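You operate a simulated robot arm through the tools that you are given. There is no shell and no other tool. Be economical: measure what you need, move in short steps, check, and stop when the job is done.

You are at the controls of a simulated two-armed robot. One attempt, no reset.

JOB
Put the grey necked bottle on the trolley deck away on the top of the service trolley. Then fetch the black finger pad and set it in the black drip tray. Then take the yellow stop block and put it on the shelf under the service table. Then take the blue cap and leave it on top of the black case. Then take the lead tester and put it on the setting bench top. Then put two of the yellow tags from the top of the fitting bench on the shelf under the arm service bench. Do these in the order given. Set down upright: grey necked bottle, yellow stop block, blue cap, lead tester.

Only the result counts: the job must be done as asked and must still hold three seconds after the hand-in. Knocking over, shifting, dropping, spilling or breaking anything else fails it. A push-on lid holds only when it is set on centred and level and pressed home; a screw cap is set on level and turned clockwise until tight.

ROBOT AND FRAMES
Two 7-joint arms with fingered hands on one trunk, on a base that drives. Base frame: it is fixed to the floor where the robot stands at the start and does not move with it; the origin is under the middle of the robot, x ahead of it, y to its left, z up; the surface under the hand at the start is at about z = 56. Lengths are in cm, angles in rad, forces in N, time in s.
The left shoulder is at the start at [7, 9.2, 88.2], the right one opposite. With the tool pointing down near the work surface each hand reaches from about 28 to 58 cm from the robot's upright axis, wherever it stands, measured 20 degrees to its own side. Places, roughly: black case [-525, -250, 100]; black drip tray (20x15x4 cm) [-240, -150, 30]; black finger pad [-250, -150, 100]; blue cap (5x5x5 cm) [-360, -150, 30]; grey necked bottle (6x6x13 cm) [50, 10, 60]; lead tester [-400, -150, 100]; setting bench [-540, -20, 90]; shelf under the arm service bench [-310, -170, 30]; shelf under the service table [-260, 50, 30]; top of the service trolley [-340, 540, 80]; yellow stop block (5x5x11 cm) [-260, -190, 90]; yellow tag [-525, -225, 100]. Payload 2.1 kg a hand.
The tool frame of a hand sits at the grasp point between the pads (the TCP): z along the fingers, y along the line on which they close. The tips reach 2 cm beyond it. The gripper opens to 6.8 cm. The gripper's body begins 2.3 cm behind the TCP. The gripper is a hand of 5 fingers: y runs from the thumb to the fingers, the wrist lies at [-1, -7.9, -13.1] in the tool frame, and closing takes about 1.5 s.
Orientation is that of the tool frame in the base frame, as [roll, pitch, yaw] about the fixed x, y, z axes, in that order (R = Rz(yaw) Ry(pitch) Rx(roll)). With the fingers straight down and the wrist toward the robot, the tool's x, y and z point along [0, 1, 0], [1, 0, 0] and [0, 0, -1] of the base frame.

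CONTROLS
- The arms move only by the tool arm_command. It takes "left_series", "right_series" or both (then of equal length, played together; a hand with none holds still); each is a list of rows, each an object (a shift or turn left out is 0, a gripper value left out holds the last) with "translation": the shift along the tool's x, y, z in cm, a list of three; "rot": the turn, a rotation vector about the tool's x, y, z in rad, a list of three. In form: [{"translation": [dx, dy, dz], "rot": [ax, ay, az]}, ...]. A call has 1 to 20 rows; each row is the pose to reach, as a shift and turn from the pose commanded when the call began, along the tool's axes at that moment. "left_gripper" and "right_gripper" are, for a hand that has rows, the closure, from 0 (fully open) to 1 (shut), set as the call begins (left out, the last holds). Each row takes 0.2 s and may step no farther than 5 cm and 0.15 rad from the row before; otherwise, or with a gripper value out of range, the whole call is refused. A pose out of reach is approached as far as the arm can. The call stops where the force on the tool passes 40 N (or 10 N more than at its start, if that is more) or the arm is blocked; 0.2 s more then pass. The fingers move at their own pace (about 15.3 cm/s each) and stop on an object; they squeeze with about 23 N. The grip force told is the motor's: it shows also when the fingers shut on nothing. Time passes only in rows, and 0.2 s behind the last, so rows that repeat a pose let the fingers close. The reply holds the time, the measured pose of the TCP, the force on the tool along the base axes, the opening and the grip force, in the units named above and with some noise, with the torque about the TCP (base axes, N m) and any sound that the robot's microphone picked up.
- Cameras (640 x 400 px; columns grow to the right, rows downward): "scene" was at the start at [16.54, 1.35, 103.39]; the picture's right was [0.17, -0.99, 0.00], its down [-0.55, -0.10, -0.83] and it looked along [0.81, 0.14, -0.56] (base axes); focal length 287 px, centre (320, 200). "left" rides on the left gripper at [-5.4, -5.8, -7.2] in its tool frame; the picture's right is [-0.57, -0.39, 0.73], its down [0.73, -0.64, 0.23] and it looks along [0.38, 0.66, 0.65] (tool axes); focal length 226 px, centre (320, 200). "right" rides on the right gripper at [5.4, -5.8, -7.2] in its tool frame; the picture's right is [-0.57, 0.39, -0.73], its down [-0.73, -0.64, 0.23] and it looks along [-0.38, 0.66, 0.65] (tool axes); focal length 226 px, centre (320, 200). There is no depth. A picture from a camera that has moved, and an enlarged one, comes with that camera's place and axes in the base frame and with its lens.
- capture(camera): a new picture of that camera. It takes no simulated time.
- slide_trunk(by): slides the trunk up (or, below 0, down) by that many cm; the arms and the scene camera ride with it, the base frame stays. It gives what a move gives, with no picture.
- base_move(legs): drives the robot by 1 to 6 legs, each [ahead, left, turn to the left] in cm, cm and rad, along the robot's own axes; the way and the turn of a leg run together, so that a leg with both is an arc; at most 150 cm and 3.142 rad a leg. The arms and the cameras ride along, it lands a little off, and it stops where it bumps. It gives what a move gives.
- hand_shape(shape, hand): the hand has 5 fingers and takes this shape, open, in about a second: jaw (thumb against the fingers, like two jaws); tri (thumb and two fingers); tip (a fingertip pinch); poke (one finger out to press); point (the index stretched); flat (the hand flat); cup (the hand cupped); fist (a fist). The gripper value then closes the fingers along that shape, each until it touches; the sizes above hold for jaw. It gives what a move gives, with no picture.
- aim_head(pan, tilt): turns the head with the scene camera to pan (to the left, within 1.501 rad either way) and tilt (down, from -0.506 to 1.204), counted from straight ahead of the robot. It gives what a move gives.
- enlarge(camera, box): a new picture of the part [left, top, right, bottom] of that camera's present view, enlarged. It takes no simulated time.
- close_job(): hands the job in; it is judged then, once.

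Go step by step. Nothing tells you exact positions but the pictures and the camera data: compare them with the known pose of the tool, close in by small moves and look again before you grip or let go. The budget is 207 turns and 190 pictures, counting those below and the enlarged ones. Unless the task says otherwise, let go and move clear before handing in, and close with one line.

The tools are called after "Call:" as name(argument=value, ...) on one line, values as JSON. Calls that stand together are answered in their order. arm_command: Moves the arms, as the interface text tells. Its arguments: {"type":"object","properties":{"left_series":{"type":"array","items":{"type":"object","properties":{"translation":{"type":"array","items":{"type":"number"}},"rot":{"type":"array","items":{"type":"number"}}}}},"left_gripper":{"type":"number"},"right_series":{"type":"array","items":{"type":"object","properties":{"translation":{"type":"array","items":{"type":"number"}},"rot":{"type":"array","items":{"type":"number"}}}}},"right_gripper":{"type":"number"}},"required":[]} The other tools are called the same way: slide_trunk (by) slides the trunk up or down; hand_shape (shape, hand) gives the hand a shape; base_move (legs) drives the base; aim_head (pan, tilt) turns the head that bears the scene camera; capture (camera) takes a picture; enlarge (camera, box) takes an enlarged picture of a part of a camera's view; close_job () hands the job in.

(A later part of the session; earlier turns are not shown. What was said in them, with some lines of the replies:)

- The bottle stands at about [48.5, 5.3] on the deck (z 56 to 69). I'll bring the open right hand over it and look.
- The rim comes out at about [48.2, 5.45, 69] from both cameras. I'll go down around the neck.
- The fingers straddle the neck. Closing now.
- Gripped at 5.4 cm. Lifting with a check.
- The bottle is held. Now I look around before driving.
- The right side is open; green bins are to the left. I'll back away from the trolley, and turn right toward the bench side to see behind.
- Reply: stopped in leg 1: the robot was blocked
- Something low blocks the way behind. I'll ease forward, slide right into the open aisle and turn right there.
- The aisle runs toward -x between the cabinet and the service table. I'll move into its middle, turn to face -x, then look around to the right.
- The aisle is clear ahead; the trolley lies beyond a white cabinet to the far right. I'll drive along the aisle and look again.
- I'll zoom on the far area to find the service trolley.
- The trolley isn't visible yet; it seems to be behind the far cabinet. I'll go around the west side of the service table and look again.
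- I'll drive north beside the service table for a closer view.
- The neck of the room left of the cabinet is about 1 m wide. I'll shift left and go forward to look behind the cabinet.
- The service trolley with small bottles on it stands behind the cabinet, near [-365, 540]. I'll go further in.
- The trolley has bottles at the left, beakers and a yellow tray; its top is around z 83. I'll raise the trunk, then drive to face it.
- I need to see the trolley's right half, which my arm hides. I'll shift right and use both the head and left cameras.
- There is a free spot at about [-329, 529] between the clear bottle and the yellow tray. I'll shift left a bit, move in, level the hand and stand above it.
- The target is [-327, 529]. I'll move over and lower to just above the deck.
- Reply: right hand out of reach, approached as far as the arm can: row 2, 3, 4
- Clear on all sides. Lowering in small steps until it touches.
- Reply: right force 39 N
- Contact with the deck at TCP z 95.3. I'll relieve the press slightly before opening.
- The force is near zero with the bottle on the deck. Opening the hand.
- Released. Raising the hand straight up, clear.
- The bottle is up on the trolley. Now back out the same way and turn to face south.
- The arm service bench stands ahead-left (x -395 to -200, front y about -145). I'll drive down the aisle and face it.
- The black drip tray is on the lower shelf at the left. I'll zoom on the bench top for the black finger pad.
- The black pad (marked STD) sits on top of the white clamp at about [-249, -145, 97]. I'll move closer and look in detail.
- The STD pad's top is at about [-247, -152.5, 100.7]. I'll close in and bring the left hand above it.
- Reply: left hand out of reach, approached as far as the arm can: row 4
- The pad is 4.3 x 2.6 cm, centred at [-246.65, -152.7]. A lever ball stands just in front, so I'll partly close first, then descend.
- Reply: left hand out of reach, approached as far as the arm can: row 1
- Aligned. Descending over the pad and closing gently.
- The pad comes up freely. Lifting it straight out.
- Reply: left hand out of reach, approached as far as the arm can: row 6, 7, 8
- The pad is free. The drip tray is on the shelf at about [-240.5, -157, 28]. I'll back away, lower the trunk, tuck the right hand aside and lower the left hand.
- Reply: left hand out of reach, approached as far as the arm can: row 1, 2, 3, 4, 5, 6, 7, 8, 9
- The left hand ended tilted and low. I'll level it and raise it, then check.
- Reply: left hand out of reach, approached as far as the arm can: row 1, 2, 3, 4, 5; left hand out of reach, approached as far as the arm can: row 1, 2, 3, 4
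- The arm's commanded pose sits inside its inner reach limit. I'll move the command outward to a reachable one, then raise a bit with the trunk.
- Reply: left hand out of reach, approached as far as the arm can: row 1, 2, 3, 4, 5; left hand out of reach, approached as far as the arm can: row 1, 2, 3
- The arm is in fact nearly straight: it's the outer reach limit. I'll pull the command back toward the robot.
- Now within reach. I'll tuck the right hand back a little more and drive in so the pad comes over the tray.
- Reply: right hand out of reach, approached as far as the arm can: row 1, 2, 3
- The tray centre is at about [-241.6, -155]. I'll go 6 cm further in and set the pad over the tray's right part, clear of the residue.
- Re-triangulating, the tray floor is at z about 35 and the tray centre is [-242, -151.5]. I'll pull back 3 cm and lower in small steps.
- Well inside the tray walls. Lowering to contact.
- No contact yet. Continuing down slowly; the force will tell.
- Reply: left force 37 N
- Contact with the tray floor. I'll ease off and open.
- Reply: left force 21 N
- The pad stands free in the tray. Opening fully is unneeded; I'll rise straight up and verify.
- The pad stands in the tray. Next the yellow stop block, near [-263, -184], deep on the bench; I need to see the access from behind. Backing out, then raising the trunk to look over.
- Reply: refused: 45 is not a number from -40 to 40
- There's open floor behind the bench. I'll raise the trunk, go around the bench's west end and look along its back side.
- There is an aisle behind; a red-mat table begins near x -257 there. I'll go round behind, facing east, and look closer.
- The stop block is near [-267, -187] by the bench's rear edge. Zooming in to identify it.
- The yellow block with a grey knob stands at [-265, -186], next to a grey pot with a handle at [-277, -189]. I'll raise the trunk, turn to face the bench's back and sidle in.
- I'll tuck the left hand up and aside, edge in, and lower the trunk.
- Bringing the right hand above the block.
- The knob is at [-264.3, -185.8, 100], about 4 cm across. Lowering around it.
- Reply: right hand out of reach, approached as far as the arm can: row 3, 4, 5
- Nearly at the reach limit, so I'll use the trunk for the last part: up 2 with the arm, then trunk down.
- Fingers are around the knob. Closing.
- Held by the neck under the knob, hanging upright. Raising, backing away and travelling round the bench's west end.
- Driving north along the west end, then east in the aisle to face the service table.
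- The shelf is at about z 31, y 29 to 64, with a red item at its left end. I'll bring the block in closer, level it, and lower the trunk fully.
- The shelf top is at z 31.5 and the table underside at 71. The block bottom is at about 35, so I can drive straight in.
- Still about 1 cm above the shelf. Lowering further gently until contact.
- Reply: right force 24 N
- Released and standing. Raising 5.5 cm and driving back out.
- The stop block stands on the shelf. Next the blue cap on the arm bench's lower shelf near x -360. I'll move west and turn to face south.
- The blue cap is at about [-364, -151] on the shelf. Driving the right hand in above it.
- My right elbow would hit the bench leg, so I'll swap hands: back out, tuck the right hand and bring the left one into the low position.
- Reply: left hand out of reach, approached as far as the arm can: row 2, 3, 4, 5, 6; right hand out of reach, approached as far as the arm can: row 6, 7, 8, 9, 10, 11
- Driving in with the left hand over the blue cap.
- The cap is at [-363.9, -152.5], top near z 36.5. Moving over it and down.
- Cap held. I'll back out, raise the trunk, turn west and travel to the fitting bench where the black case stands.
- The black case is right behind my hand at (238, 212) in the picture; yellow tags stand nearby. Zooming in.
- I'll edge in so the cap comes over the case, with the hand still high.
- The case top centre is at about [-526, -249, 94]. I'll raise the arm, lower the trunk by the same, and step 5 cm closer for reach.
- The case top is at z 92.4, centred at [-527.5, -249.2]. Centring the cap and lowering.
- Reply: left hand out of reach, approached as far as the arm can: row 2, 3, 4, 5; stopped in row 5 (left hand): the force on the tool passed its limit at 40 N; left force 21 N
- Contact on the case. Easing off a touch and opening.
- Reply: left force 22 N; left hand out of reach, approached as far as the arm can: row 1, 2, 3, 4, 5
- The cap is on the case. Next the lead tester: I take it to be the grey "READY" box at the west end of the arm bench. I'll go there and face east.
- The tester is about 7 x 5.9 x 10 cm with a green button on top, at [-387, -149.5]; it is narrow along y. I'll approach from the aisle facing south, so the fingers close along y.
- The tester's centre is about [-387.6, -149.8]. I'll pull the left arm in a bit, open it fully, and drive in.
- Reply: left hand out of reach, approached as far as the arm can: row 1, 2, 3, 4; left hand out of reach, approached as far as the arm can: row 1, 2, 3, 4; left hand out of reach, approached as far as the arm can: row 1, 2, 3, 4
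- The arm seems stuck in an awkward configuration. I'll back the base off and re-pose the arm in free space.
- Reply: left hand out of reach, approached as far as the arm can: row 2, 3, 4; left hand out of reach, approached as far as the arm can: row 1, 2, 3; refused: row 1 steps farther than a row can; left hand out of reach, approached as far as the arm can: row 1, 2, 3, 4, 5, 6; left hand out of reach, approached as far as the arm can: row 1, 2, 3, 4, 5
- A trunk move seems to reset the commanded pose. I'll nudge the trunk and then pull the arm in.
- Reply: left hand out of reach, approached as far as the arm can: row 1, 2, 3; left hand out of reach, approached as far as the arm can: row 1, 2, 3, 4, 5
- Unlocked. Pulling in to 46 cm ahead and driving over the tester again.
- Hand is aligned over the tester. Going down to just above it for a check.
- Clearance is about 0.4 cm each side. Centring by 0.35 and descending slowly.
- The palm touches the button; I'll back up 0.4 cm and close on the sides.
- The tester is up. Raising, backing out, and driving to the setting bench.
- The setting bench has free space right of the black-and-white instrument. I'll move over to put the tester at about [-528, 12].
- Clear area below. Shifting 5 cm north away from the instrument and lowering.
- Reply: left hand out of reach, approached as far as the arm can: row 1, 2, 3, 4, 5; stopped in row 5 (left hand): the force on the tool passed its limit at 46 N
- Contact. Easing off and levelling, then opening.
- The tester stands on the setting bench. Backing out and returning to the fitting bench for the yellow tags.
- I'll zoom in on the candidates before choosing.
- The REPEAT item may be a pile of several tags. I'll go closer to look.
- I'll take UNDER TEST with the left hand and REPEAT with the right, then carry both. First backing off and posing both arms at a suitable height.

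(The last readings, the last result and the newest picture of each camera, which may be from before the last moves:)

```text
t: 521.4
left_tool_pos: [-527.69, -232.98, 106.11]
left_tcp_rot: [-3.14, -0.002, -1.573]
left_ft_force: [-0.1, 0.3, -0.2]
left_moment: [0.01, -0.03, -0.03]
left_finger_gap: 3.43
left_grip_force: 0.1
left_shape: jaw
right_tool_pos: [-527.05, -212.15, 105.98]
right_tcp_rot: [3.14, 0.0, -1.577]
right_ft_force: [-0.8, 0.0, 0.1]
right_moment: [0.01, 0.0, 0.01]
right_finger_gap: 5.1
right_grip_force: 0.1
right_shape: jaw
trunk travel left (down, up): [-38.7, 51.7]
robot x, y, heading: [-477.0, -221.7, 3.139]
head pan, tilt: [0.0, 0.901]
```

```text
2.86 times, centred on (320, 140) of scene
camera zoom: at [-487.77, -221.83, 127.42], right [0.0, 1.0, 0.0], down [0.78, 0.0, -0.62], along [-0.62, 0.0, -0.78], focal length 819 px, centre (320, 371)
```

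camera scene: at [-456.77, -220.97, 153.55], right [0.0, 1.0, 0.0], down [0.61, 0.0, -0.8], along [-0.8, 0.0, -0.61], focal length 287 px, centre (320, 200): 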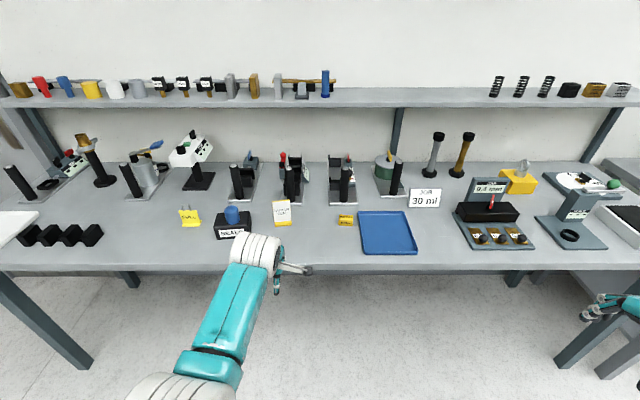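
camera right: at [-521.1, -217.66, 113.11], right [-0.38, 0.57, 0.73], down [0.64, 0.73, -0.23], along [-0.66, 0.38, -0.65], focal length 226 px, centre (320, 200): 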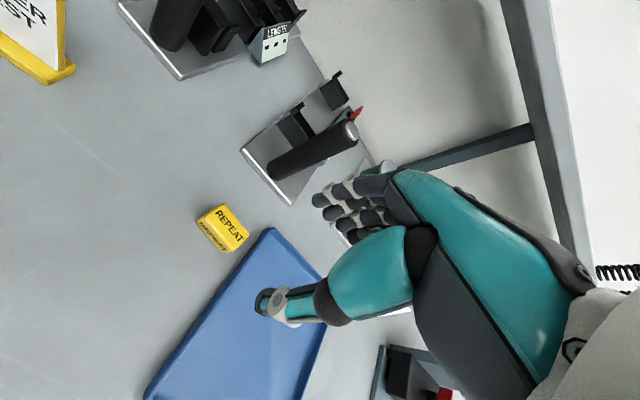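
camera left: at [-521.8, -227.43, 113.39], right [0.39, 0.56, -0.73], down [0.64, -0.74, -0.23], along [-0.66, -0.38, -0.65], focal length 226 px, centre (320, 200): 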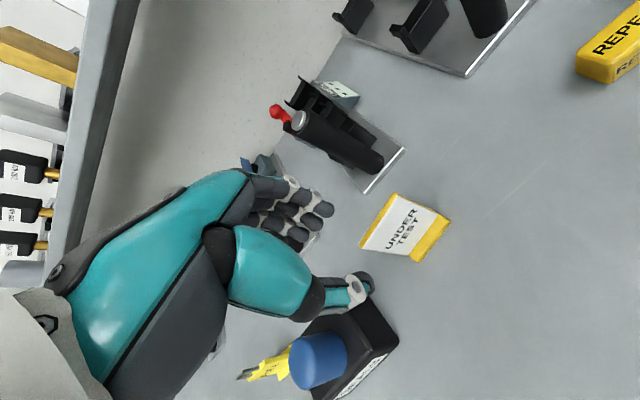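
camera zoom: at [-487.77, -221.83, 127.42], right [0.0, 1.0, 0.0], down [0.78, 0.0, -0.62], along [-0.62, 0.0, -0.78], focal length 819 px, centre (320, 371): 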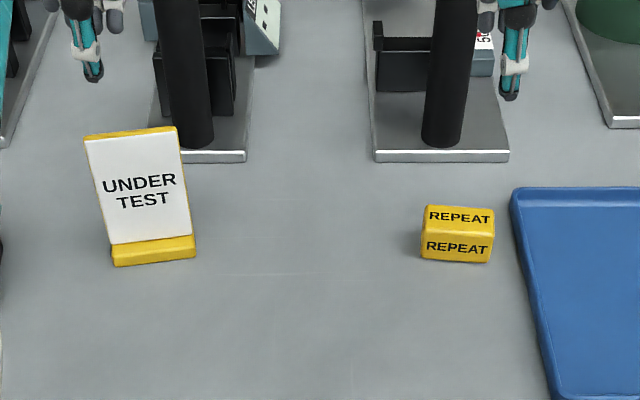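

Triangulating, the bench top here is at z 86.8; REPEAT is centred at [-531.6, -212.1], UNDER TEST at [-532, -233.9] with its top at z 95. Stepping 3 cm closer and lowering part way.

Call:
base_move(legs=[[3, 0, 0]])

Call:
arm_command(left_series=[{"translation": [0.9, 1.7, 0]}, {"translation": [0.9, 1.7, 3]}, {"translation": [0.9, 1.7, 6]}, {"translation": [0.9, 1.7, 8]}, {"translation": [0.9, 1.7, 8]}], right_series=[{"translation": [0, 1.6, 0]}, {"translation": [0, 1.6, 4]}, {"translation": [0, 1.6, 8]}, {"translation": [0, 1.6, 11]}, {"translation": [0, 1.6, 11]}])

Call:
capture(camera="left")

Call:
capture(camera="right")

Call:
enlarge(camera="scene", box=[220, 70, 420, 210])

```text
t: 522.2
left_tool_pos: [-530.73, -232.86, 106.17]
left_tcp_rot: [-3.139, -0.002, -1.575]
left_ft_force: [0.0, 0.3, 0.1]
left_moment: [-0.03, -0.01, -0.02]
left_finger_gap: 3.39
left_grip_force: 0.1
left_shape: jaw
right_tool_pos: [-530.07, -212.07, 106.01]
right_tcp_rot: [3.14, -0.001, -1.577]
right_ft_force: [0.0, -0.4, -0.2]
right_moment: [0.0, 0.01, 0.01]
right_finger_gap: 5.1
right_grip_force: 0.1
right_shape: jaw
trunk travel left (down, up): [-38.7, 51.7]
robot x, y, heading: [-479.94, -221.92, 3.14]
head pan, tilt: [0.0, 0.901]
```

```text
t: 523.4
left_tool_pos: [-532.41, -233.89, 97.93]
left_tcp_rot: [-3.141, -0.002, -1.574]
left_ft_force: [-0.2, 0.6, -0.2]
left_moment: [-0.02, 0.01, -0.01]
left_finger_gap: 3.44
left_grip_force: 0.0
left_shape: jaw
right_tool_pos: [-531.43, -212.04, 95.02]
right_tcp_rot: [3.141, 0.002, -1.578]
right_ft_force: [0.2, 0.8, -0.1]
right_moment: [0.02, 0.02, -0.01]
right_finger_gap: 5.11
right_grip_force: 0.1
right_shape: jaw
trunk travel left (down, up): [-38.7, 51.7]
robot x, y, heading: [-480.22, -221.91, 3.136]
head pan, tilt: [0.0, 0.901]
```

```text
44 pictures are left
camera left: at [-526.45, -228.36, 105.34], right [0.39, 0.56, -0.73], down [0.64, -0.74, -0.23], along [-0.66, -0.38, -0.65], focal length 226 px, centre (320, 200)
```

left: 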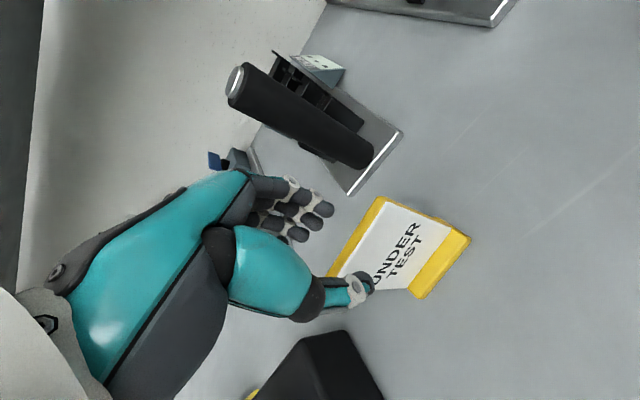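

```text
43 pictures are left
camera right: at [-525.52, -217.65, 102.22], right [-0.38, 0.57, 0.73], down [0.65, 0.73, -0.23], along [-0.66, 0.38, -0.65], focal length 226 px, centre (320, 200)
```

right: 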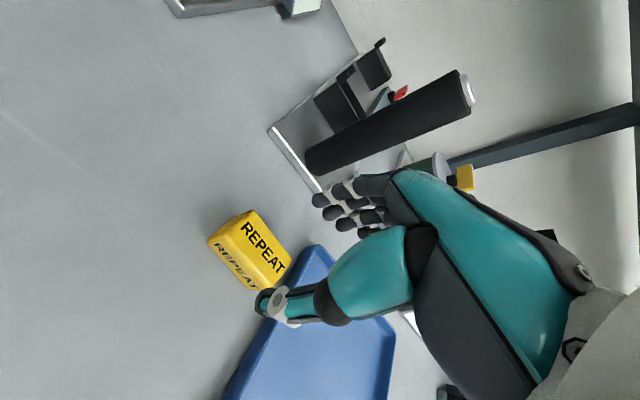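

```text
2.86 times, centred on (320, 140) of scene
camera zoom: at [-490.86, -221.83, 127.43], right [0.0, 1.0, 0.0], down [0.78, 0.0, -0.62], along [-0.62, 0.0, -0.78], focal length 819 px, centre (320, 371)
```

zoom: 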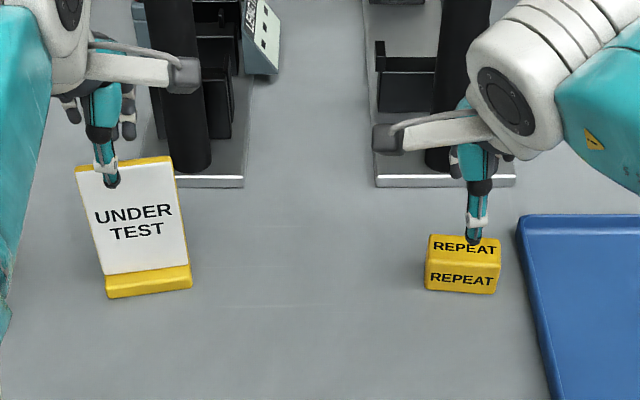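

Both are lined up. Lowering to grasp height.

Call:
arm_command(left_series=[{"translation": [0.1, 0, 1.5]}, {"translation": [0.1, 0, 3]}, {"translation": [0.1, 0, 4.5]}, {"translation": [0.1, 0, 5.2]}, {"translation": [0.1, 0, 5.2]}], right_series=[{"translation": [0.3, 0.2, 1.5]}, {"translation": [0.3, 0.2, 3]}, {"translation": [0.3, 0.2, 4.5]}, {"translation": [0.3, 0.2, 5.5]}, {"translation": [0.3, 0.2, 5.5]}])

Call:
enlarge(camera="scene", box=[220, 70, 420, 210])

Call:
capture(camera="right")

```text
t: 524.6
left_tool_pos: [-532.46, -233.89, 92.94]
left_tcp_rot: [-3.14, -0.001, -1.572]
left_ft_force: [0.5, 0.5, -0.4]
left_moment: [0.03, -0.01, 0.01]
left_finger_gap: 3.42
left_grip_force: 0.0
left_shape: jaw
right_tool_pos: [-531.67, -212.38, 89.38]
right_tcp_rot: [3.141, 0.0, -1.576]
right_ft_force: [-0.7, -0.1, 0.2]
right_moment: [0.0, 0.01, 0.01]
right_finger_gap: 5.14
right_grip_force: 0.0
right_shape: jaw
trunk travel left (down, up): [-38.7, 51.7]
robot x, y, heading: [-480.11, -221.42, 3.139]
head pan, tilt: [0.0, 0.901]
```

```text
2.86 times, centred on (320, 140) of scene
camera zoom: at [-490.85, -221.84, 127.42], right [0.0, 1.0, 0.0], down [0.78, 0.0, -0.62], along [-0.62, 0.0, -0.78], focal length 819 px, centre (320, 371)
```

zoom: 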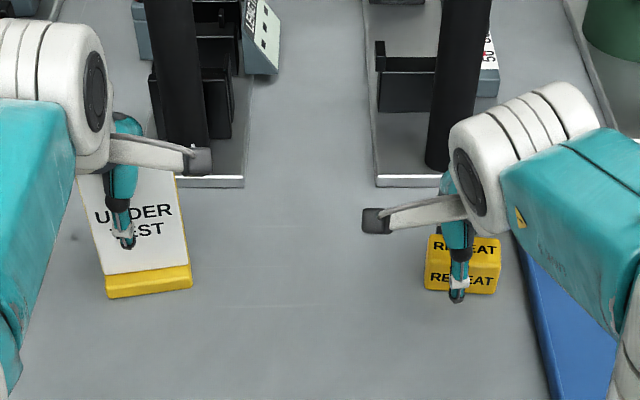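

```text
40 pictures are left
camera right: at [-525.88, -217.91, 96.66], right [-0.38, 0.57, 0.73], down [0.65, 0.73, -0.23], along [-0.66, 0.38, -0.65], focal length 226 px, centre (320, 200)
```

right: 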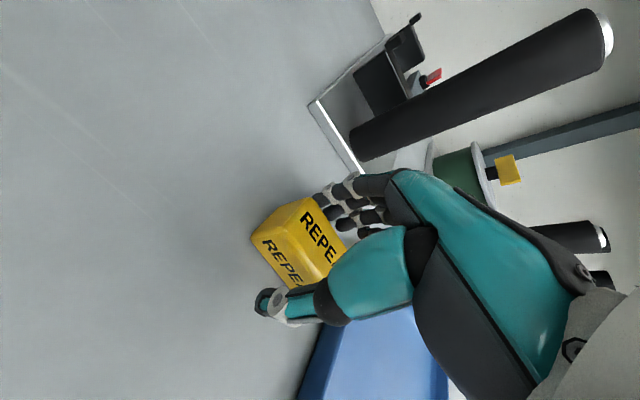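

Both tags are between the fingers. Closing both hands.

Call:
arm_command(left_series=[{}, {}, {}, {}, {}, {}, {}, {}], right_series=[{}, {}, {}, {}, {}, {}, {}, {}], left_gripper=1, right_gripper=1)

Call:
arm_command(left_series=[{"translation": [0, 0, -1]}, {"translation": [0, 0, -2.5]}, {"translation": [0, 0, -4]}, {"translation": [0, 0, -4]}], right_series=[{"translation": [0, 0, -1]}, {"translation": [0, 0, -2.5]}, {"translation": [0, 0, -4]}, {"translation": [0, 0, -4]}])

Call:
enlarge(camera="scene", box=[220, 70, 420, 210])

```text
t: 526.4
left_tool_pos: [-532.46, -233.76, 92.99]
left_tcp_rot: [-3.139, -0.002, -1.575]
left_ft_force: [-0.3, -0.7, 0.2]
left_moment: [-0.01, -0.02, 0.0]
left_finger_gap: 0.21
left_grip_force: 23.1
left_shape: jaw
right_tool_pos: [-531.82, -212.36, 89.6]
right_tcp_rot: [3.138, 0.001, -1.578]
right_ft_force: [-0.4, 0.0, 0.5]
right_moment: [-0.02, 0.01, -0.01]
right_finger_gap: 2.44
right_grip_force: 23.0
right_shape: jaw
trunk travel left (down, up): [-38.7, 51.7]
robot x, y, heading: [-480.09, -221.56, 3.137]
head pan, tilt: [0.0, 0.901]
```

```text
t: 527.4
left_tool_pos: [-532.37, -233.7, 96.96]
left_tcp_rot: [-3.139, -0.001, -1.575]
left_ft_force: [-0.7, 0.6, -0.6]
left_moment: [-0.02, -0.03, -0.02]
left_finger_gap: 0.19
left_grip_force: 22.9
left_shape: jaw
right_tool_pos: [-531.87, -212.45, 93.47]
right_tcp_rot: [3.139, 0.0, -1.578]
right_ft_force: [0.8, 0.4, -0.3]
right_moment: [-0.02, 0.02, -0.01]
right_finger_gap: 2.41
right_grip_force: 23.2
right_shape: jaw
trunk travel left (down, up): [-38.7, 51.7]
robot x, y, heading: [-479.98, -221.76, 3.139]
head pan, tilt: [0.0, 0.901]
```

```text
2.86 times, centred on (320, 140) of scene
camera zoom: at [-490.86, -221.83, 127.42], right [0.0, 1.0, 0.0], down [0.78, 0.0, -0.62], along [-0.62, 0.0, -0.78], focal length 819 px, centre (320, 371)
```

zoom: 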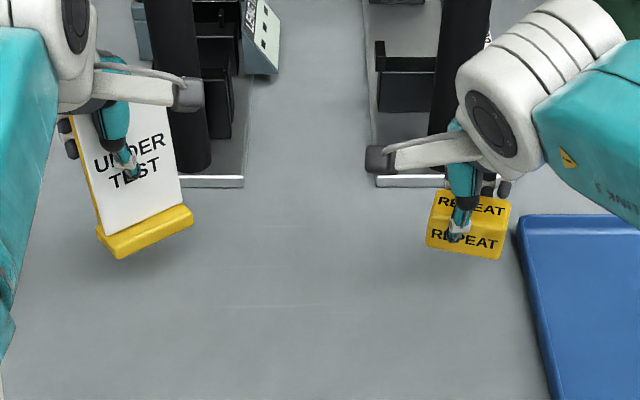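

Both tags are held. Raising, backing out and going around to the rear side of the arm bench.

Call:
slide_trunk(by=12)

Call:
base_move(legs=[[-32, 0, 0], [0, 48, 0], [0, 0, -0.8], [0, 0, -0.77], [0, -128, 0]])

Call:
aim_head(pan=0.0, tilt=0.6)

Call:
capture(camera="scene")

```text
t: 528.9
left_tool_pos: [-532.35, -234.0, 108.86]
left_tcp_rot: [-3.138, -0.003, -1.575]
left_ft_force: [0.0, -0.7, 0.6]
left_moment: [0.02, -0.02, 0.01]
left_finger_gap: 0.18
left_grip_force: 23.0
left_shape: jaw
right_tool_pos: [-531.86, -212.31, 105.49]
right_tcp_rot: [3.141, 0.001, -1.576]
right_ft_force: [-0.3, 0.1, -1.2]
right_moment: [-0.01, -0.02, 0.02]
right_finger_gap: 2.42
right_grip_force: 22.9
right_shape: jaw
trunk travel left (down, up): [-50.7, 39.7]
robot x, y, heading: [-480.19, -221.63, 3.141]
head pan, tilt: [0.0, 0.901]
```

```text
t: 543.6
left_tool_pos: [-332.78, -218.7, 108.97]
left_tcp_rot: [-3.139, -0.001, 3.117]
left_ft_force: [-0.2, 0.2, -1.2]
left_moment: [0.0, 0.03, -0.04]
left_finger_gap: 0.15
left_grip_force: 23.7
left_shape: jaw
right_tool_pos: [-311.17, -219.64, 105.41]
right_tcp_rot: [3.14, 0.001, 3.113]
right_ft_force: [0.3, 0.4, -0.4]
right_moment: [-0.02, -0.03, -0.01]
right_finger_gap: 2.39
right_grip_force: 23.1
right_shape: jaw
trunk travel left (down, up): [-50.7, 39.7]
robot x, y, heading: [-321.53, -271.42, 1.546]
head pan, tilt: [0.0, 0.901]
```

```text
t: 544.4
left_tool_pos: [-332.76, -218.73, 108.77]
left_tcp_rot: [-3.139, -0.002, 3.116]
left_ft_force: [-0.7, 0.4, 0.4]
left_moment: [0.0, 0.0, 0.01]
left_finger_gap: 0.16
left_grip_force: 22.8
left_shape: jaw
right_tool_pos: [-311.16, -219.69, 105.5]
right_tcp_rot: [3.14, 0.0, 3.113]
right_ft_force: [-0.1, 0.2, -1.8]
right_moment: [-0.06, 0.02, -0.03]
right_finger_gap: 2.38
right_grip_force: 23.3
right_shape: jaw
trunk travel left (down, up): [-50.7, 39.7]
robot x, y, heading: [-321.56, -271.27, 1.55]
head pan, tilt: [0.0, 0.6]
```

```text
38 pictures are left
camera scene: at [-321.45, -260.6, 141.95], right [1.0, -0.02, 0.0], down [-0.01, -0.57, -0.82], along [0.02, 0.82, -0.57], focal length 287 px, centre (320, 200)
```

scene: 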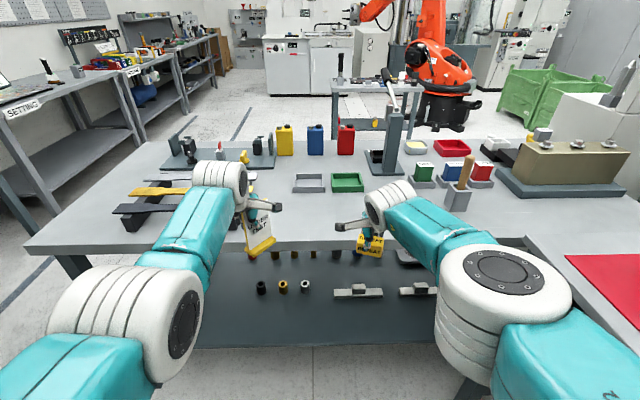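

The rear strip of the shelf (y -181 to -201) is free. Pulling both arms in, lowering the trunk and arms.

Call:
arm_command(left_series=[{"translation": [0, -3, 0]}, {"translation": [0, -6, 0]}, {"translation": [0, -9, 0]}, {"translation": [0, -9, 0]}], right_series=[{"translation": [0, -3, 0]}, {"translation": [0, -6, 0]}, {"translation": [0, -9, 0]}, {"translation": [0, -9, 0]}])

Call:
slide_trunk(by=-40)

Call:
slide_trunk(by=-10)

Call:
arm_command(left_series=[{"translation": [0, 0, 4]}, {"translation": [0, 0, 8]}, {"translation": [0, 0, 12]}, {"translation": [0, 0, 14]}, {"translation": [0, 0, 14]}], right_series=[{"translation": [0, 0, 4]}, {"translation": [0, 0, 8]}, {"translation": [0, 0, 12]}, {"translation": [0, 0, 15]}, {"translation": [0, 0, 15]}])

Call:
capture(camera="scene")

```text
t: 545.4
left_tool_pos: [-333.01, -227.87, 108.71]
left_tcp_rot: [-3.139, -0.002, 3.118]
left_ft_force: [-0.2, 0.6, 0.2]
left_moment: [0.01, 0.03, -0.03]
left_finger_gap: 0.13
left_grip_force: 23.6
left_shape: jaw
right_tool_pos: [-311.36, -228.68, 105.46]
right_tcp_rot: [3.14, 0.0, 3.112]
right_ft_force: [0.0, 0.2, -0.4]
right_moment: [0.0, 0.02, 0.02]
right_finger_gap: 2.39
right_grip_force: 23.5
right_shape: jaw
trunk travel left (down, up): [-50.7, 39.7]
robot x, y, heading: [-321.7, -271.31, 1.548]
head pan, tilt: [0.0, 0.6]
```

```text
t: 549.2
left_tool_pos: [-332.98, -227.65, 68.95]
left_tcp_rot: [-3.139, -0.003, 3.117]
left_ft_force: [0.3, -0.5, 0.1]
left_moment: [-0.03, -0.05, 0.0]
left_finger_gap: 0.15
left_grip_force: 22.8
left_shape: jaw
right_tool_pos: [-311.47, -228.63, 65.47]
right_tcp_rot: [3.14, 0.001, 3.113]
right_ft_force: [-0.5, 1.7, -0.8]
right_moment: [0.01, 0.02, 0.05]
right_finger_gap: 2.39
right_grip_force: 22.7
right_shape: jaw
trunk travel left (down, up): [-10.7, 79.7]
robot x, y, heading: [-322.08, -271.37, 1.551]
head pan, tilt: [0.0, 0.6]
```

```text
t: 550.5
left_tool_pos: [-333.0, -227.76, 59.02]
left_tcp_rot: [3.14, -0.001, 3.117]
left_ft_force: [-0.3, -0.5, 0.2]
left_moment: [0.01, 0.0, 0.01]
left_finger_gap: 0.13
left_grip_force: 23.5
left_shape: jaw
right_tool_pos: [-311.52, -228.72, 55.52]
right_tcp_rot: [3.139, 0.001, 3.112]
right_ft_force: [-0.2, 0.4, -0.2]
right_moment: [0.03, -0.02, 0.02]
right_finger_gap: 2.41
right_grip_force: 22.8
right_shape: jaw
trunk travel left (down, up): [-0.7, 89.7]
robot x, y, heading: [-321.69, -271.01, 1.546]
head pan, tilt: [0.0, 0.6]
```

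```text
t: 551.7
left_tool_pos: [-332.9, -227.75, 45.08]
left_tcp_rot: [-3.14, -0.003, 3.117]
left_ft_force: [-0.5, 0.2, -0.7]
left_moment: [0.01, 0.01, 0.01]
left_finger_gap: 0.14
left_grip_force: 23.1
left_shape: jaw
right_tool_pos: [-311.6, -228.69, 40.28]
right_tcp_rot: [3.14, -0.001, 3.113]
right_ft_force: [-0.7, -0.4, -1.3]
right_moment: [0.02, -0.01, -0.01]
right_finger_gap: 2.39
right_grip_force: 23.4
right_shape: jaw
trunk travel left (down, up): [-0.7, 89.7]
robot x, y, heading: [-321.24, -271.73, 1.544]
head pan, tilt: [0.0, 0.6]
```

```text
37 pictures are left
camera scene: at [-321.22, -251.4, 91.18], right [1.0, -0.02, 0.0], down [-0.01, -0.57, -0.82], along [0.02, 0.82, -0.57], focal length 287 px, centre (320, 200)
```

scene: 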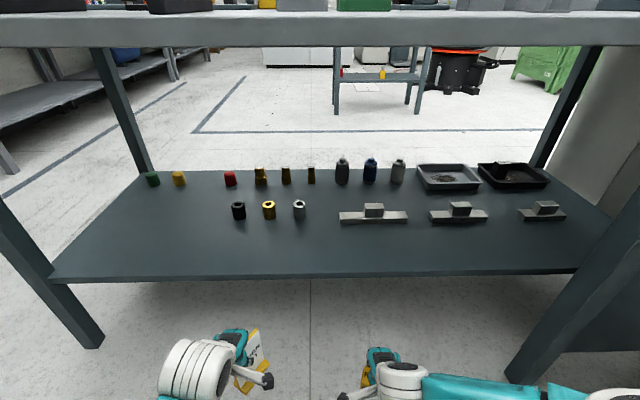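

Both arms are low and clear. Driving in so the tags come over the rear strip of the shelf.

Call:
base_move(legs=[[25, 0, 0.02], [12.5, 0, 0]])

Call:
capture(camera="left")

Call:
capture(camera="right")

```text
t: 554.4
left_tool_pos: [-333.29, -190.66, 45.1]
left_tcp_rot: [-3.14, 0.0, 3.134]
left_ft_force: [-0.9, 1.1, 0.0]
left_moment: [0.02, 0.02, -0.01]
left_finger_gap: 0.12
left_grip_force: 23.6
left_shape: jaw
right_tool_pos: [-311.76, -191.23, 40.36]
right_tcp_rot: [3.139, -0.001, 3.132]
right_ft_force: [-0.6, -0.2, -0.2]
right_moment: [-0.01, 0.0, -0.02]
right_finger_gap: 2.37
right_grip_force: 23.1
right_shape: jaw
trunk travel left (down, up): [-0.7, 89.7]
robot x, y, heading: [-321.19, -233.86, 1.561]
head pan, tilt: [0.0, 0.6]
```

```text
36 pictures are left
camera left: at [-327.8, -196.36, 52.33], right [0.56, -0.39, -0.73], down [-0.74, -0.64, -0.23], along [-0.37, 0.67, -0.65], focal length 226 px, centre (320, 200)
```

left: 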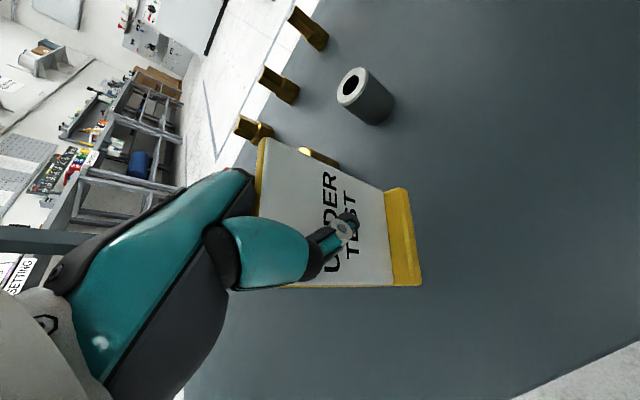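

```text
35 pictures are left
camera right: at [-317.24, -196.94, 47.52], right [0.57, 0.38, 0.73], down [0.73, -0.65, -0.23], along [0.38, 0.66, -0.65], focal length 226 px, centre (320, 200)
```

right: 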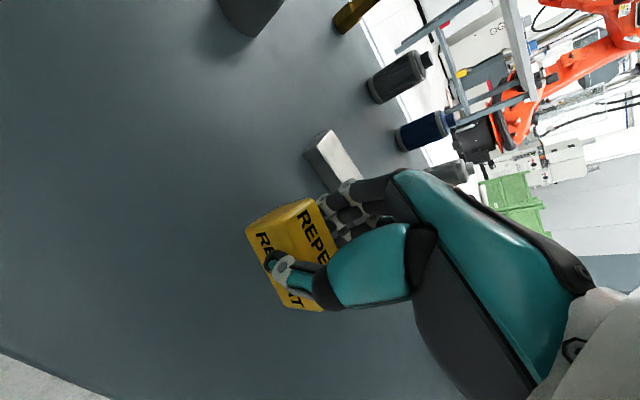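

Lowering both tags close to the shelf.

Call:
arm_command(left_series=[{"translation": [0, -1, 1.5]}, {"translation": [0, -1.5, 3]}, {"translation": [0, -1.5, 4.5]}, {"translation": [0, -1.5, 5.8]}, {"translation": [0, -1.5, 5.8]}], right_series=[{"translation": [0, -1, 1.5]}, {"translation": [0, -1.5, 3]}, {"translation": [0, -1.5, 4.2]}, {"translation": [0, -1.5, 5.2]}, {"translation": [0, -1.5, 5.2]}])

Call:
capture(camera="left")

Call:
capture(camera="right")

```text
t: 555.6
left_tool_pos: [-333.14, -192.17, 39.22]
left_tcp_rot: [3.141, -0.003, 3.132]
left_ft_force: [-0.9, -1.1, 3.5]
left_moment: [0.07, -0.05, 0.01]
left_finger_gap: 0.16
left_grip_force: 23.1
left_shape: jaw
right_tool_pos: [-311.72, -192.38, 38.2]
right_tcp_rot: [3.139, 0.003, 3.13]
right_ft_force: [-0.4, 0.0, -0.3]
right_moment: [0.0, -0.04, 0.0]
right_finger_gap: 2.37
right_grip_force: 22.9
right_shape: jaw
right hand out of reach, approached as far as the arm can: row 2, 3, 4, 5
trunk travel left (down, up): [-0.7, 89.7]
robot x, y, heading: [-321.06, -233.52, 1.566]
head pan, tilt: [0.0, 0.6]
```

```text
34 pictures are left
camera left: at [-327.77, -197.91, 46.46], right [0.56, -0.39, -0.73], down [-0.74, -0.64, -0.23], along [-0.37, 0.67, -0.65], focal length 226 px, centre (320, 200)
```

left: 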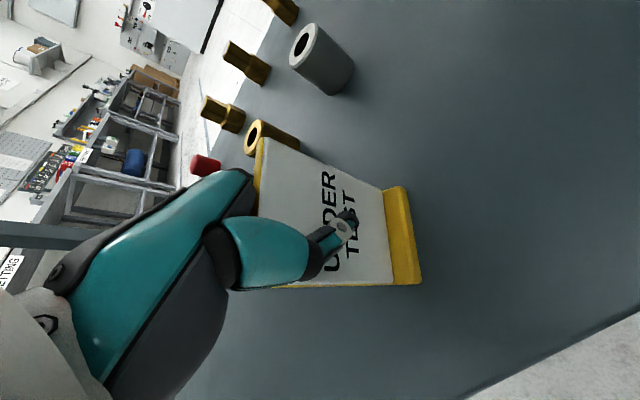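

```text
33 pictures are left
camera right: at [-317.18, -198.12, 45.31], right [0.57, 0.38, 0.73], down [0.73, -0.65, -0.23], along [0.38, 0.66, -0.64], focal length 226 px, centre (320, 200)
```

right: 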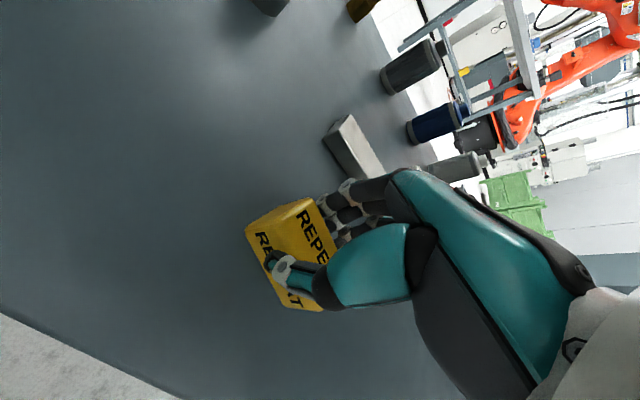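

UNDER TEST already touches. Releasing it with the left hand.

Call:
arm_command(left_series=[{"translation": [0, 0, 0.2]}, {"translation": [0, 0, 0.3]}, {"translation": [0, 0, 0.3]}])

Call:
arm_command(left_series=[{}, {}, {}, {}, {}, {}, {}], left_gripper=0.3)

Call:
capture(camera="left")

```text
t: 556.4
left_tool_pos: [-333.31, -192.23, 38.99]
left_tcp_rot: [3.139, -0.001, 3.134]
left_ft_force: [-1.7, -0.6, 18.9]
left_moment: [0.12, -0.07, -0.03]
left_finger_gap: 0.19
left_grip_force: 23.1
left_shape: jaw
right_tool_pos: [-311.62, -192.46, 38.28]
right_tcp_rot: [3.14, 0.002, 3.133]
right_ft_force: [0.9, -0.3, -0.2]
right_moment: [0.01, -0.04, 0.01]
right_finger_gap: 2.41
right_grip_force: 23.4
right_shape: jaw
trunk travel left (down, up): [-0.7, 89.7]
robot x, y, heading: [-321.14, -233.63, 1.559]
head pan, tilt: [0.0, 0.6]
```

```text
t: 558.0
left_tool_pos: [-333.11, -192.24, 38.9]
left_tcp_rot: [3.141, -0.002, 3.134]
left_ft_force: [-1.8, 2.3, 13.0]
left_moment: [0.11, -0.18, 0.04]
left_finger_gap: 4.72
left_grip_force: 0.1
left_shape: jaw
right_tool_pos: [-311.81, -192.37, 38.12]
right_tcp_rot: [3.139, 0.001, 3.131]
right_ft_force: [-1.0, 0.4, -0.8]
right_moment: [0.02, -0.01, -0.01]
right_finger_gap: 2.4
right_grip_force: 23.1
right_shape: jaw
trunk travel left (down, up): [-0.7, 89.7]
robot x, y, heading: [-321.24, -234.26, 1.564]
head pan, tilt: [0.0, 0.6]
```

```text
32 pictures are left
camera left: at [-327.77, -197.94, 46.21], right [0.56, -0.39, -0.73], down [-0.74, -0.64, -0.23], along [-0.37, 0.67, -0.65], focal length 226 px, centre (320, 200)
```

left: 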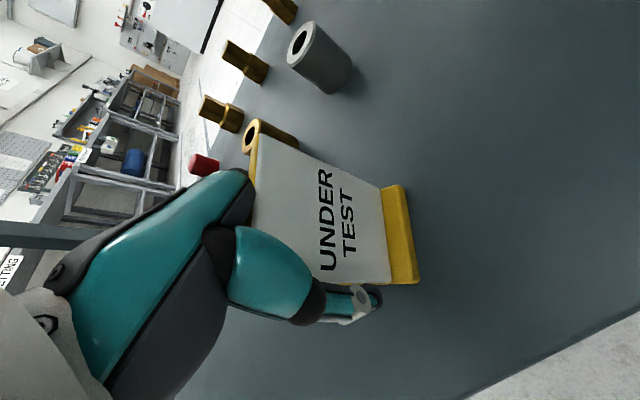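

Opened. Raising the left hand straight up.

Call:
arm_command(left_series=[{"translation": [0, 0, -0.8]}, {"translation": [0, 0, -1.6]}, {"translation": [0, 0, -3]}, {"translation": [0, 0, -5]}, {"translation": [0, 0, -5]}])

Call:
capture(camera="left")

```text
t: 559.2
left_tool_pos: [-333.34, -192.25, 43.89]
left_tcp_rot: [-3.14, -0.001, 3.136]
left_ft_force: [-0.1, -0.4, 0.2]
left_moment: [0.03, -0.02, 0.02]
left_finger_gap: 4.74
left_grip_force: 0.1
left_shape: jaw
right_tool_pos: [-311.77, -192.4, 38.09]
right_tcp_rot: [-3.141, 0.001, 3.131]
right_ft_force: [0.3, -0.3, -0.5]
right_moment: [-0.02, 0.0, -0.03]
right_finger_gap: 2.41
right_grip_force: 23.3
right_shape: jaw
trunk travel left (down, up): [-0.7, 89.7]
robot x, y, heading: [-321.31, -233.73, 1.563]
head pan, tilt: [0.0, 0.6]
```

```text
31 pictures are left
camera left: at [-327.86, -197.87, 51.21], right [0.56, -0.39, -0.73], down [-0.74, -0.64, -0.23], along [-0.37, 0.66, -0.65], focal length 226 px, centre (320, 200)
```

left: 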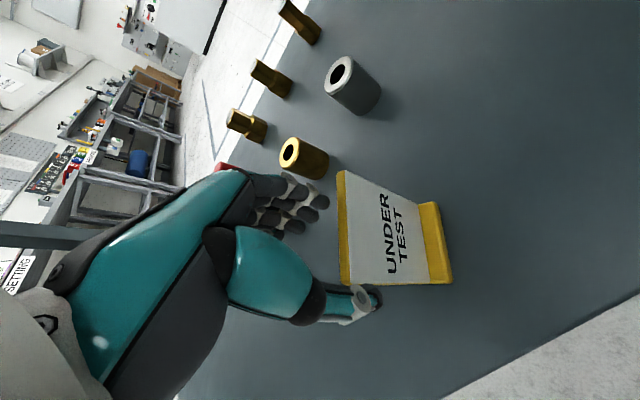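

UNDER TEST stands on the shelf. Now the right hand: pull back a little for reach, then lower.

Call:
arm_command(right_series=[{"translation": [0, -1.5, -1], "rot": [0.1, 0, 0]}, {"translation": [0, -3, -1], "rot": [0.2, 0, 0]}, {"translation": [0, -4, -1], "rot": [0.2, 0, 0]}, {"translation": [0, -4, -1], "rot": [0.1, 0, 0]}, {"translation": [0, -4, -1]}, {"translation": [0, -4, -1]}], left_series=[{"translation": [0, 0, -1]}, {"translation": [0, 0, -2]}, {"translation": [0, 0, -3]}, {"translation": [0, 0, -4]}, {"translation": [0, 0, -4]}, {"translation": [0, 0, -4]}])

```text
t: 560.6
left_tool_pos: [-333.06, -192.02, 47.86]
left_tcp_rot: [-3.139, -0.003, 3.135]
left_ft_force: [-0.3, 0.4, 0.5]
left_moment: [-0.02, -0.04, -0.01]
left_finger_gap: 4.74
left_grip_force: 0.1
left_shape: jaw
right_tool_pos: [-311.9, -196.47, 39.06]
right_tcp_rot: [-3.076, 0.0, 3.132]
right_ft_force: [-0.1, 0.3, -0.3]
right_moment: [-0.01, 0.0, -0.01]
right_finger_gap: 2.38
right_grip_force: 23.1
right_shape: jaw
right hand out of reach, approached as far as the arm can: row 5, 6
trunk travel left (down, up): [-0.7, 89.7]
robot x, y, heading: [-321.02, -233.91, 1.56]
head pan, tilt: [0.0, 0.6]
```

The low region is limited close in; I'll back the base 6 cm and reach further forward instead.

Call:
base_move(legs=[[-6, 0, 0]])

Call:
arm_command(right_series=[{"translation": [0, 3, 0]}, {"translation": [0, 6, 0]}, {"translation": [0, 9, 0]}, {"translation": [0, 10.5, 0]}, {"translation": [0, 10.5, 0]}])

```text
t: 561.6
left_tool_pos: [-333.24, -198.06, 47.92]
left_tcp_rot: [-3.139, -0.003, 3.135]
left_ft_force: [0.9, 0.6, -0.7]
left_moment: [0.01, 0.02, -0.02]
left_finger_gap: 4.74
left_grip_force: 0.1
left_shape: jaw
right_tool_pos: [-312.03, -202.31, 38.95]
right_tcp_rot: [-3.076, 0.001, 3.131]
right_ft_force: [0.0, 0.9, -0.3]
right_moment: [-0.02, -0.01, -0.02]
right_finger_gap: 2.39
right_grip_force: 23.1
right_shape: jaw
trunk travel left (down, up): [-0.7, 89.7]
robot x, y, heading: [-320.66, -239.85, 1.561]
head pan, tilt: [0.0, 0.6]
```

```text
t: 562.8
left_tool_pos: [-333.19, -198.03, 47.86]
left_tcp_rot: [-3.139, -0.001, 3.136]
left_ft_force: [-0.5, 0.3, -0.5]
left_moment: [0.02, 0.0, 0.01]
left_finger_gap: 4.74
left_grip_force: 0.1
left_shape: jaw
right_tool_pos: [-312.08, -191.86, 38.15]
right_tcp_rot: [-3.076, 0.001, 3.131]
right_ft_force: [0.7, 0.3, -0.4]
right_moment: [-0.02, 0.01, -0.02]
right_finger_gap: 2.39
right_grip_force: 23.1
right_shape: jaw
trunk travel left (down, up): [-0.7, 89.7]
robot x, y, heading: [-321.38, -239.75, 1.567]
head pan, tilt: [0.0, 0.6]
```

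Reached, no limits now. Levelling and lowering REPEAT to the shelf.

Call:
arm_command(right_series=[{"translation": [0, 0, 0.7], "rot": [-0.065, 0, 0]}, {"translation": [0, 0, 1.4], "rot": [-0.065, 0, 0]}, {"translation": [0, 0, 2.1], "rot": [-0.065, 0, 0]}, {"translation": [0, 0, 2.8], "rot": [-0.065, 0, 0]}, {"translation": [0, 0, 2.8], "rot": [-0.065, 0, 0]}])

Call:
capture(camera="right")

```text
t: 564.0
left_tool_pos: [-333.15, -198.2, 47.96]
left_tcp_rot: [3.141, -0.001, 3.133]
left_ft_force: [0.0, 1.1, -1.0]
left_moment: [-0.04, -0.01, -0.01]
left_finger_gap: 4.75
left_grip_force: 0.0
left_shape: jaw
right_tool_pos: [-312.0, -192.08, 35.72]
right_tcp_rot: [3.138, 0.0, 3.131]
right_ft_force: [1.1, -0.1, 26.2]
right_moment: [0.01, 0.01, 0.09]
right_finger_gap: 2.56
right_grip_force: 22.4
right_shape: jaw
trunk travel left (down, up): [-0.7, 89.7]
robot x, y, heading: [-321.17, -239.69, 1.56]
head pan, tilt: [0.0, 0.6]
```

```text
30 pictures are left
camera right: at [-317.35, -197.86, 42.81], right [0.57, 0.38, 0.73], down [0.73, -0.65, -0.23], along [0.38, 0.66, -0.64], focal length 226 px, centre (320, 200)
```

right: 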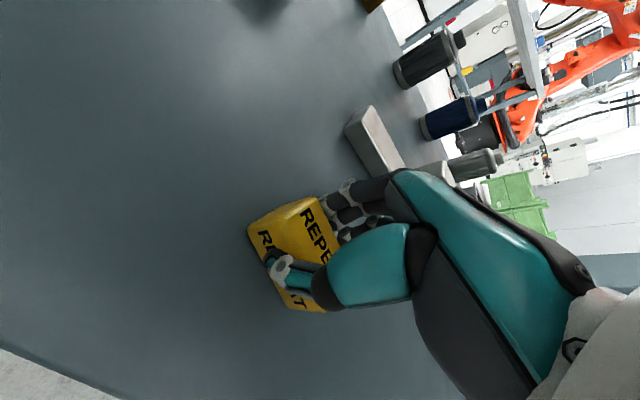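

Contact. Easing off and opening the right hand.

Call:
arm_command(right_series=[{"translation": [0, 0, -0.2]}, {"translation": [0, 0, -0.35]}, {"translation": [0, 0, -0.35]}])

Call:
arm_command(right_series=[{}, {}, {}, {}, {}, {}], right_gripper=0.35)

Call:
arm_command(right_series=[{"translation": [0, 0, -1]}, {"translation": [0, 0, -3]}, {"translation": [0, 0, -6]}, {"translation": [0, 0, -9]}, {"translation": [0, 0, -9]}])

Call:
capture(camera="right")

```text
t: 564.8
left_tool_pos: [-333.09, -198.02, 47.95]
left_tcp_rot: [-3.14, -0.002, 3.134]
left_ft_force: [0.0, 0.0, -0.6]
left_moment: [0.03, 0.0, 0.01]
left_finger_gap: 4.73
left_grip_force: 0.0
left_shape: jaw
right_tool_pos: [-311.87, -192.1, 35.86]
right_tcp_rot: [-3.139, 0.0, 3.131]
right_ft_force: [-0.2, 1.4, 6.9]
right_moment: [0.04, 0.03, 0.03]
right_finger_gap: 2.56
right_grip_force: 23.2
right_shape: jaw
trunk travel left (down, up): [-0.7, 89.7]
robot x, y, heading: [-321.14, -239.93, 1.558]
head pan, tilt: [0.0, 0.6]
```

```text
t: 566.2
left_tool_pos: [-333.15, -198.1, 47.81]
left_tcp_rot: [-3.138, -0.003, 3.135]
left_ft_force: [-0.5, 0.7, 1.0]
left_moment: [0.02, 0.0, 0.01]
left_finger_gap: 4.74
left_grip_force: 0.0
left_shape: jaw
right_tool_pos: [-311.87, -192.19, 35.95]
right_tcp_rot: [-3.14, -0.001, 3.131]
right_ft_force: [0.4, -0.7, 0.2]
right_moment: [0.0, 0.0, 0.01]
right_finger_gap: 4.4
right_grip_force: 0.0
right_shape: jaw
trunk travel left (down, up): [-0.7, 89.7]
robot x, y, heading: [-321.35, -239.82, 1.561]
head pan, tilt: [0.0, 0.6]
```

```text
t: 567.4
left_tool_pos: [-333.08, -198.1, 47.87]
left_tcp_rot: [-3.14, -0.002, 3.135]
left_ft_force: [0.0, -0.7, -0.2]
left_moment: [-0.04, -0.01, 0.01]
left_finger_gap: 4.74
left_grip_force: 0.1
left_shape: jaw
right_tool_pos: [-311.83, -192.17, 45.11]
right_tcp_rot: [-3.14, -0.001, 3.13]
right_ft_force: [0.9, 0.0, 0.4]
right_moment: [0.01, 0.01, 0.0]
right_finger_gap: 4.39
right_grip_force: 0.1
right_shape: jaw
trunk travel left (down, up): [-0.7, 89.7]
robot x, y, heading: [-320.76, -239.82, 1.564]
head pan, tilt: [0.0, 0.6]
```

```text
29 pictures are left
camera right: at [-317.27, -197.87, 52.21], right [0.57, 0.38, 0.73], down [0.73, -0.65, -0.23], along [0.38, 0.66, -0.65], focal length 226 px, centre (320, 200)
```

right: 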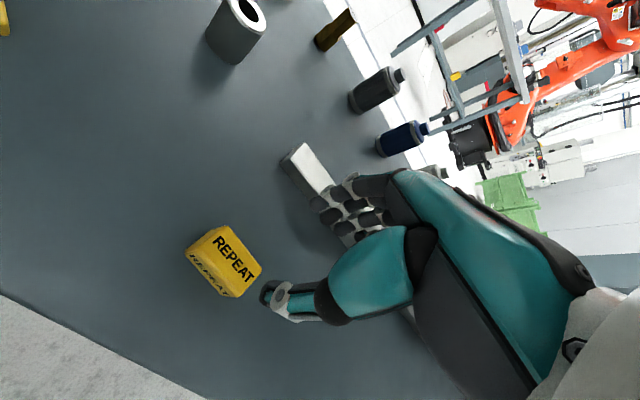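

Both tags rest on the shelf. I'll drive back clear and take a last look.

Call:
base_move(legs=[[-40, 0, 0]])

Call:
aim_head(pan=0.0, tilt=0.4)

Call:
capture(camera="scene")

```text
t: 569.9
left_tool_pos: [-333.33, -237.81, 47.85]
left_tcp_rot: [3.141, -0.001, 3.129]
left_ft_force: [-0.2, -1.0, -0.2]
left_moment: [0.0, -0.01, 0.0]
left_finger_gap: 4.75
left_grip_force: 0.1
left_shape: jaw
right_tool_pos: [-312.02, -232.02, 44.96]
right_tcp_rot: [-3.14, 0.001, 3.126]
right_ft_force: [0.2, 0.6, 0.6]
right_moment: [0.04, -0.01, -0.01]
right_finger_gap: 4.38
right_grip_force: 0.0
right_shape: jaw
trunk travel left (down, up): [-0.7, 89.7]
robot x, y, heading: [-321.55, -279.75, 1.557]
head pan, tilt: [0.0, 0.6]
```

```text
t: 570.6
left_tool_pos: [-333.46, -237.94, 47.87]
left_tcp_rot: [-3.14, -0.002, 3.128]
left_ft_force: [0.0, 0.3, -0.2]
left_moment: [0.03, 0.0, -0.03]
left_finger_gap: 4.72
left_grip_force: 0.1
left_shape: jaw
right_tool_pos: [-312.02, -231.96, 45.07]
right_tcp_rot: [-3.141, 0.0, 3.126]
right_ft_force: [-0.3, 0.1, 0.1]
right_moment: [0.01, 0.02, -0.03]
right_finger_gap: 4.39
right_grip_force: 0.1
right_shape: jaw
trunk travel left (down, up): [-0.7, 89.7]
robot x, y, heading: [-321.79, -280.11, 1.557]
head pan, tilt: [0.0, 0.4]
```

```text
28 pictures are left
camera scene: at [-321.44, -259.41, 93.0], right [1.0, -0.01, 0.0], down [-0.01, -0.39, -0.92], along [0.01, 0.92, -0.39], focal length 287 px, centre (320, 200)
```

scene: 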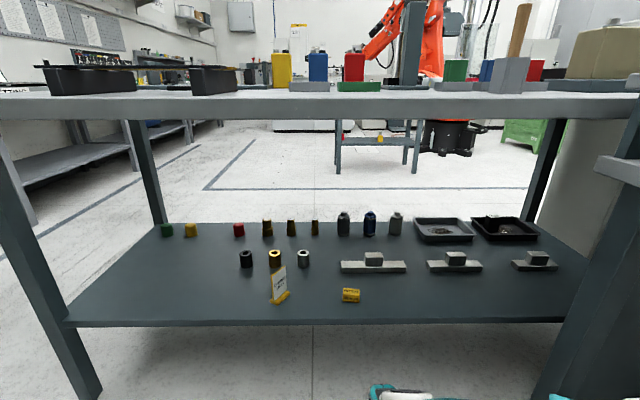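

Call:
enlarge(camera="scene", box=[400, 190, 580, 280])

```text
3.56 times, centred on (490, 235) of scene
camera zoom: at [-321.44, -259.41, 93.0], right [1.0, -0.01, 0.0], down [-0.01, -0.39, -0.92], along [0.01, 0.92, -0.39], focal length 1020 px, centre (-284, 76)
```

zoom: 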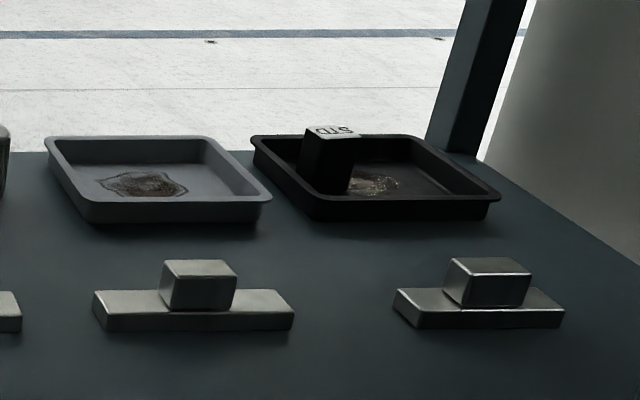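

The black pad stands in the tray, both tags are on the shelf, the other items were seen set down upright, and both hands are empty and clear. Handing in.

Call:
close_job()

```text
The job is handed in.
```

I carried out all six tasks in the order given and handed the job in. Each item was in place when I last looked at it. I moved the "UNDER TEST" and "REPEAT" tags, judging those two, plus "FULL", to be the yellow tags on the fitting bench. Early on, backing away from the deck trolley, the base bumped a yellow pole and stopped; it was still standing afterwards.
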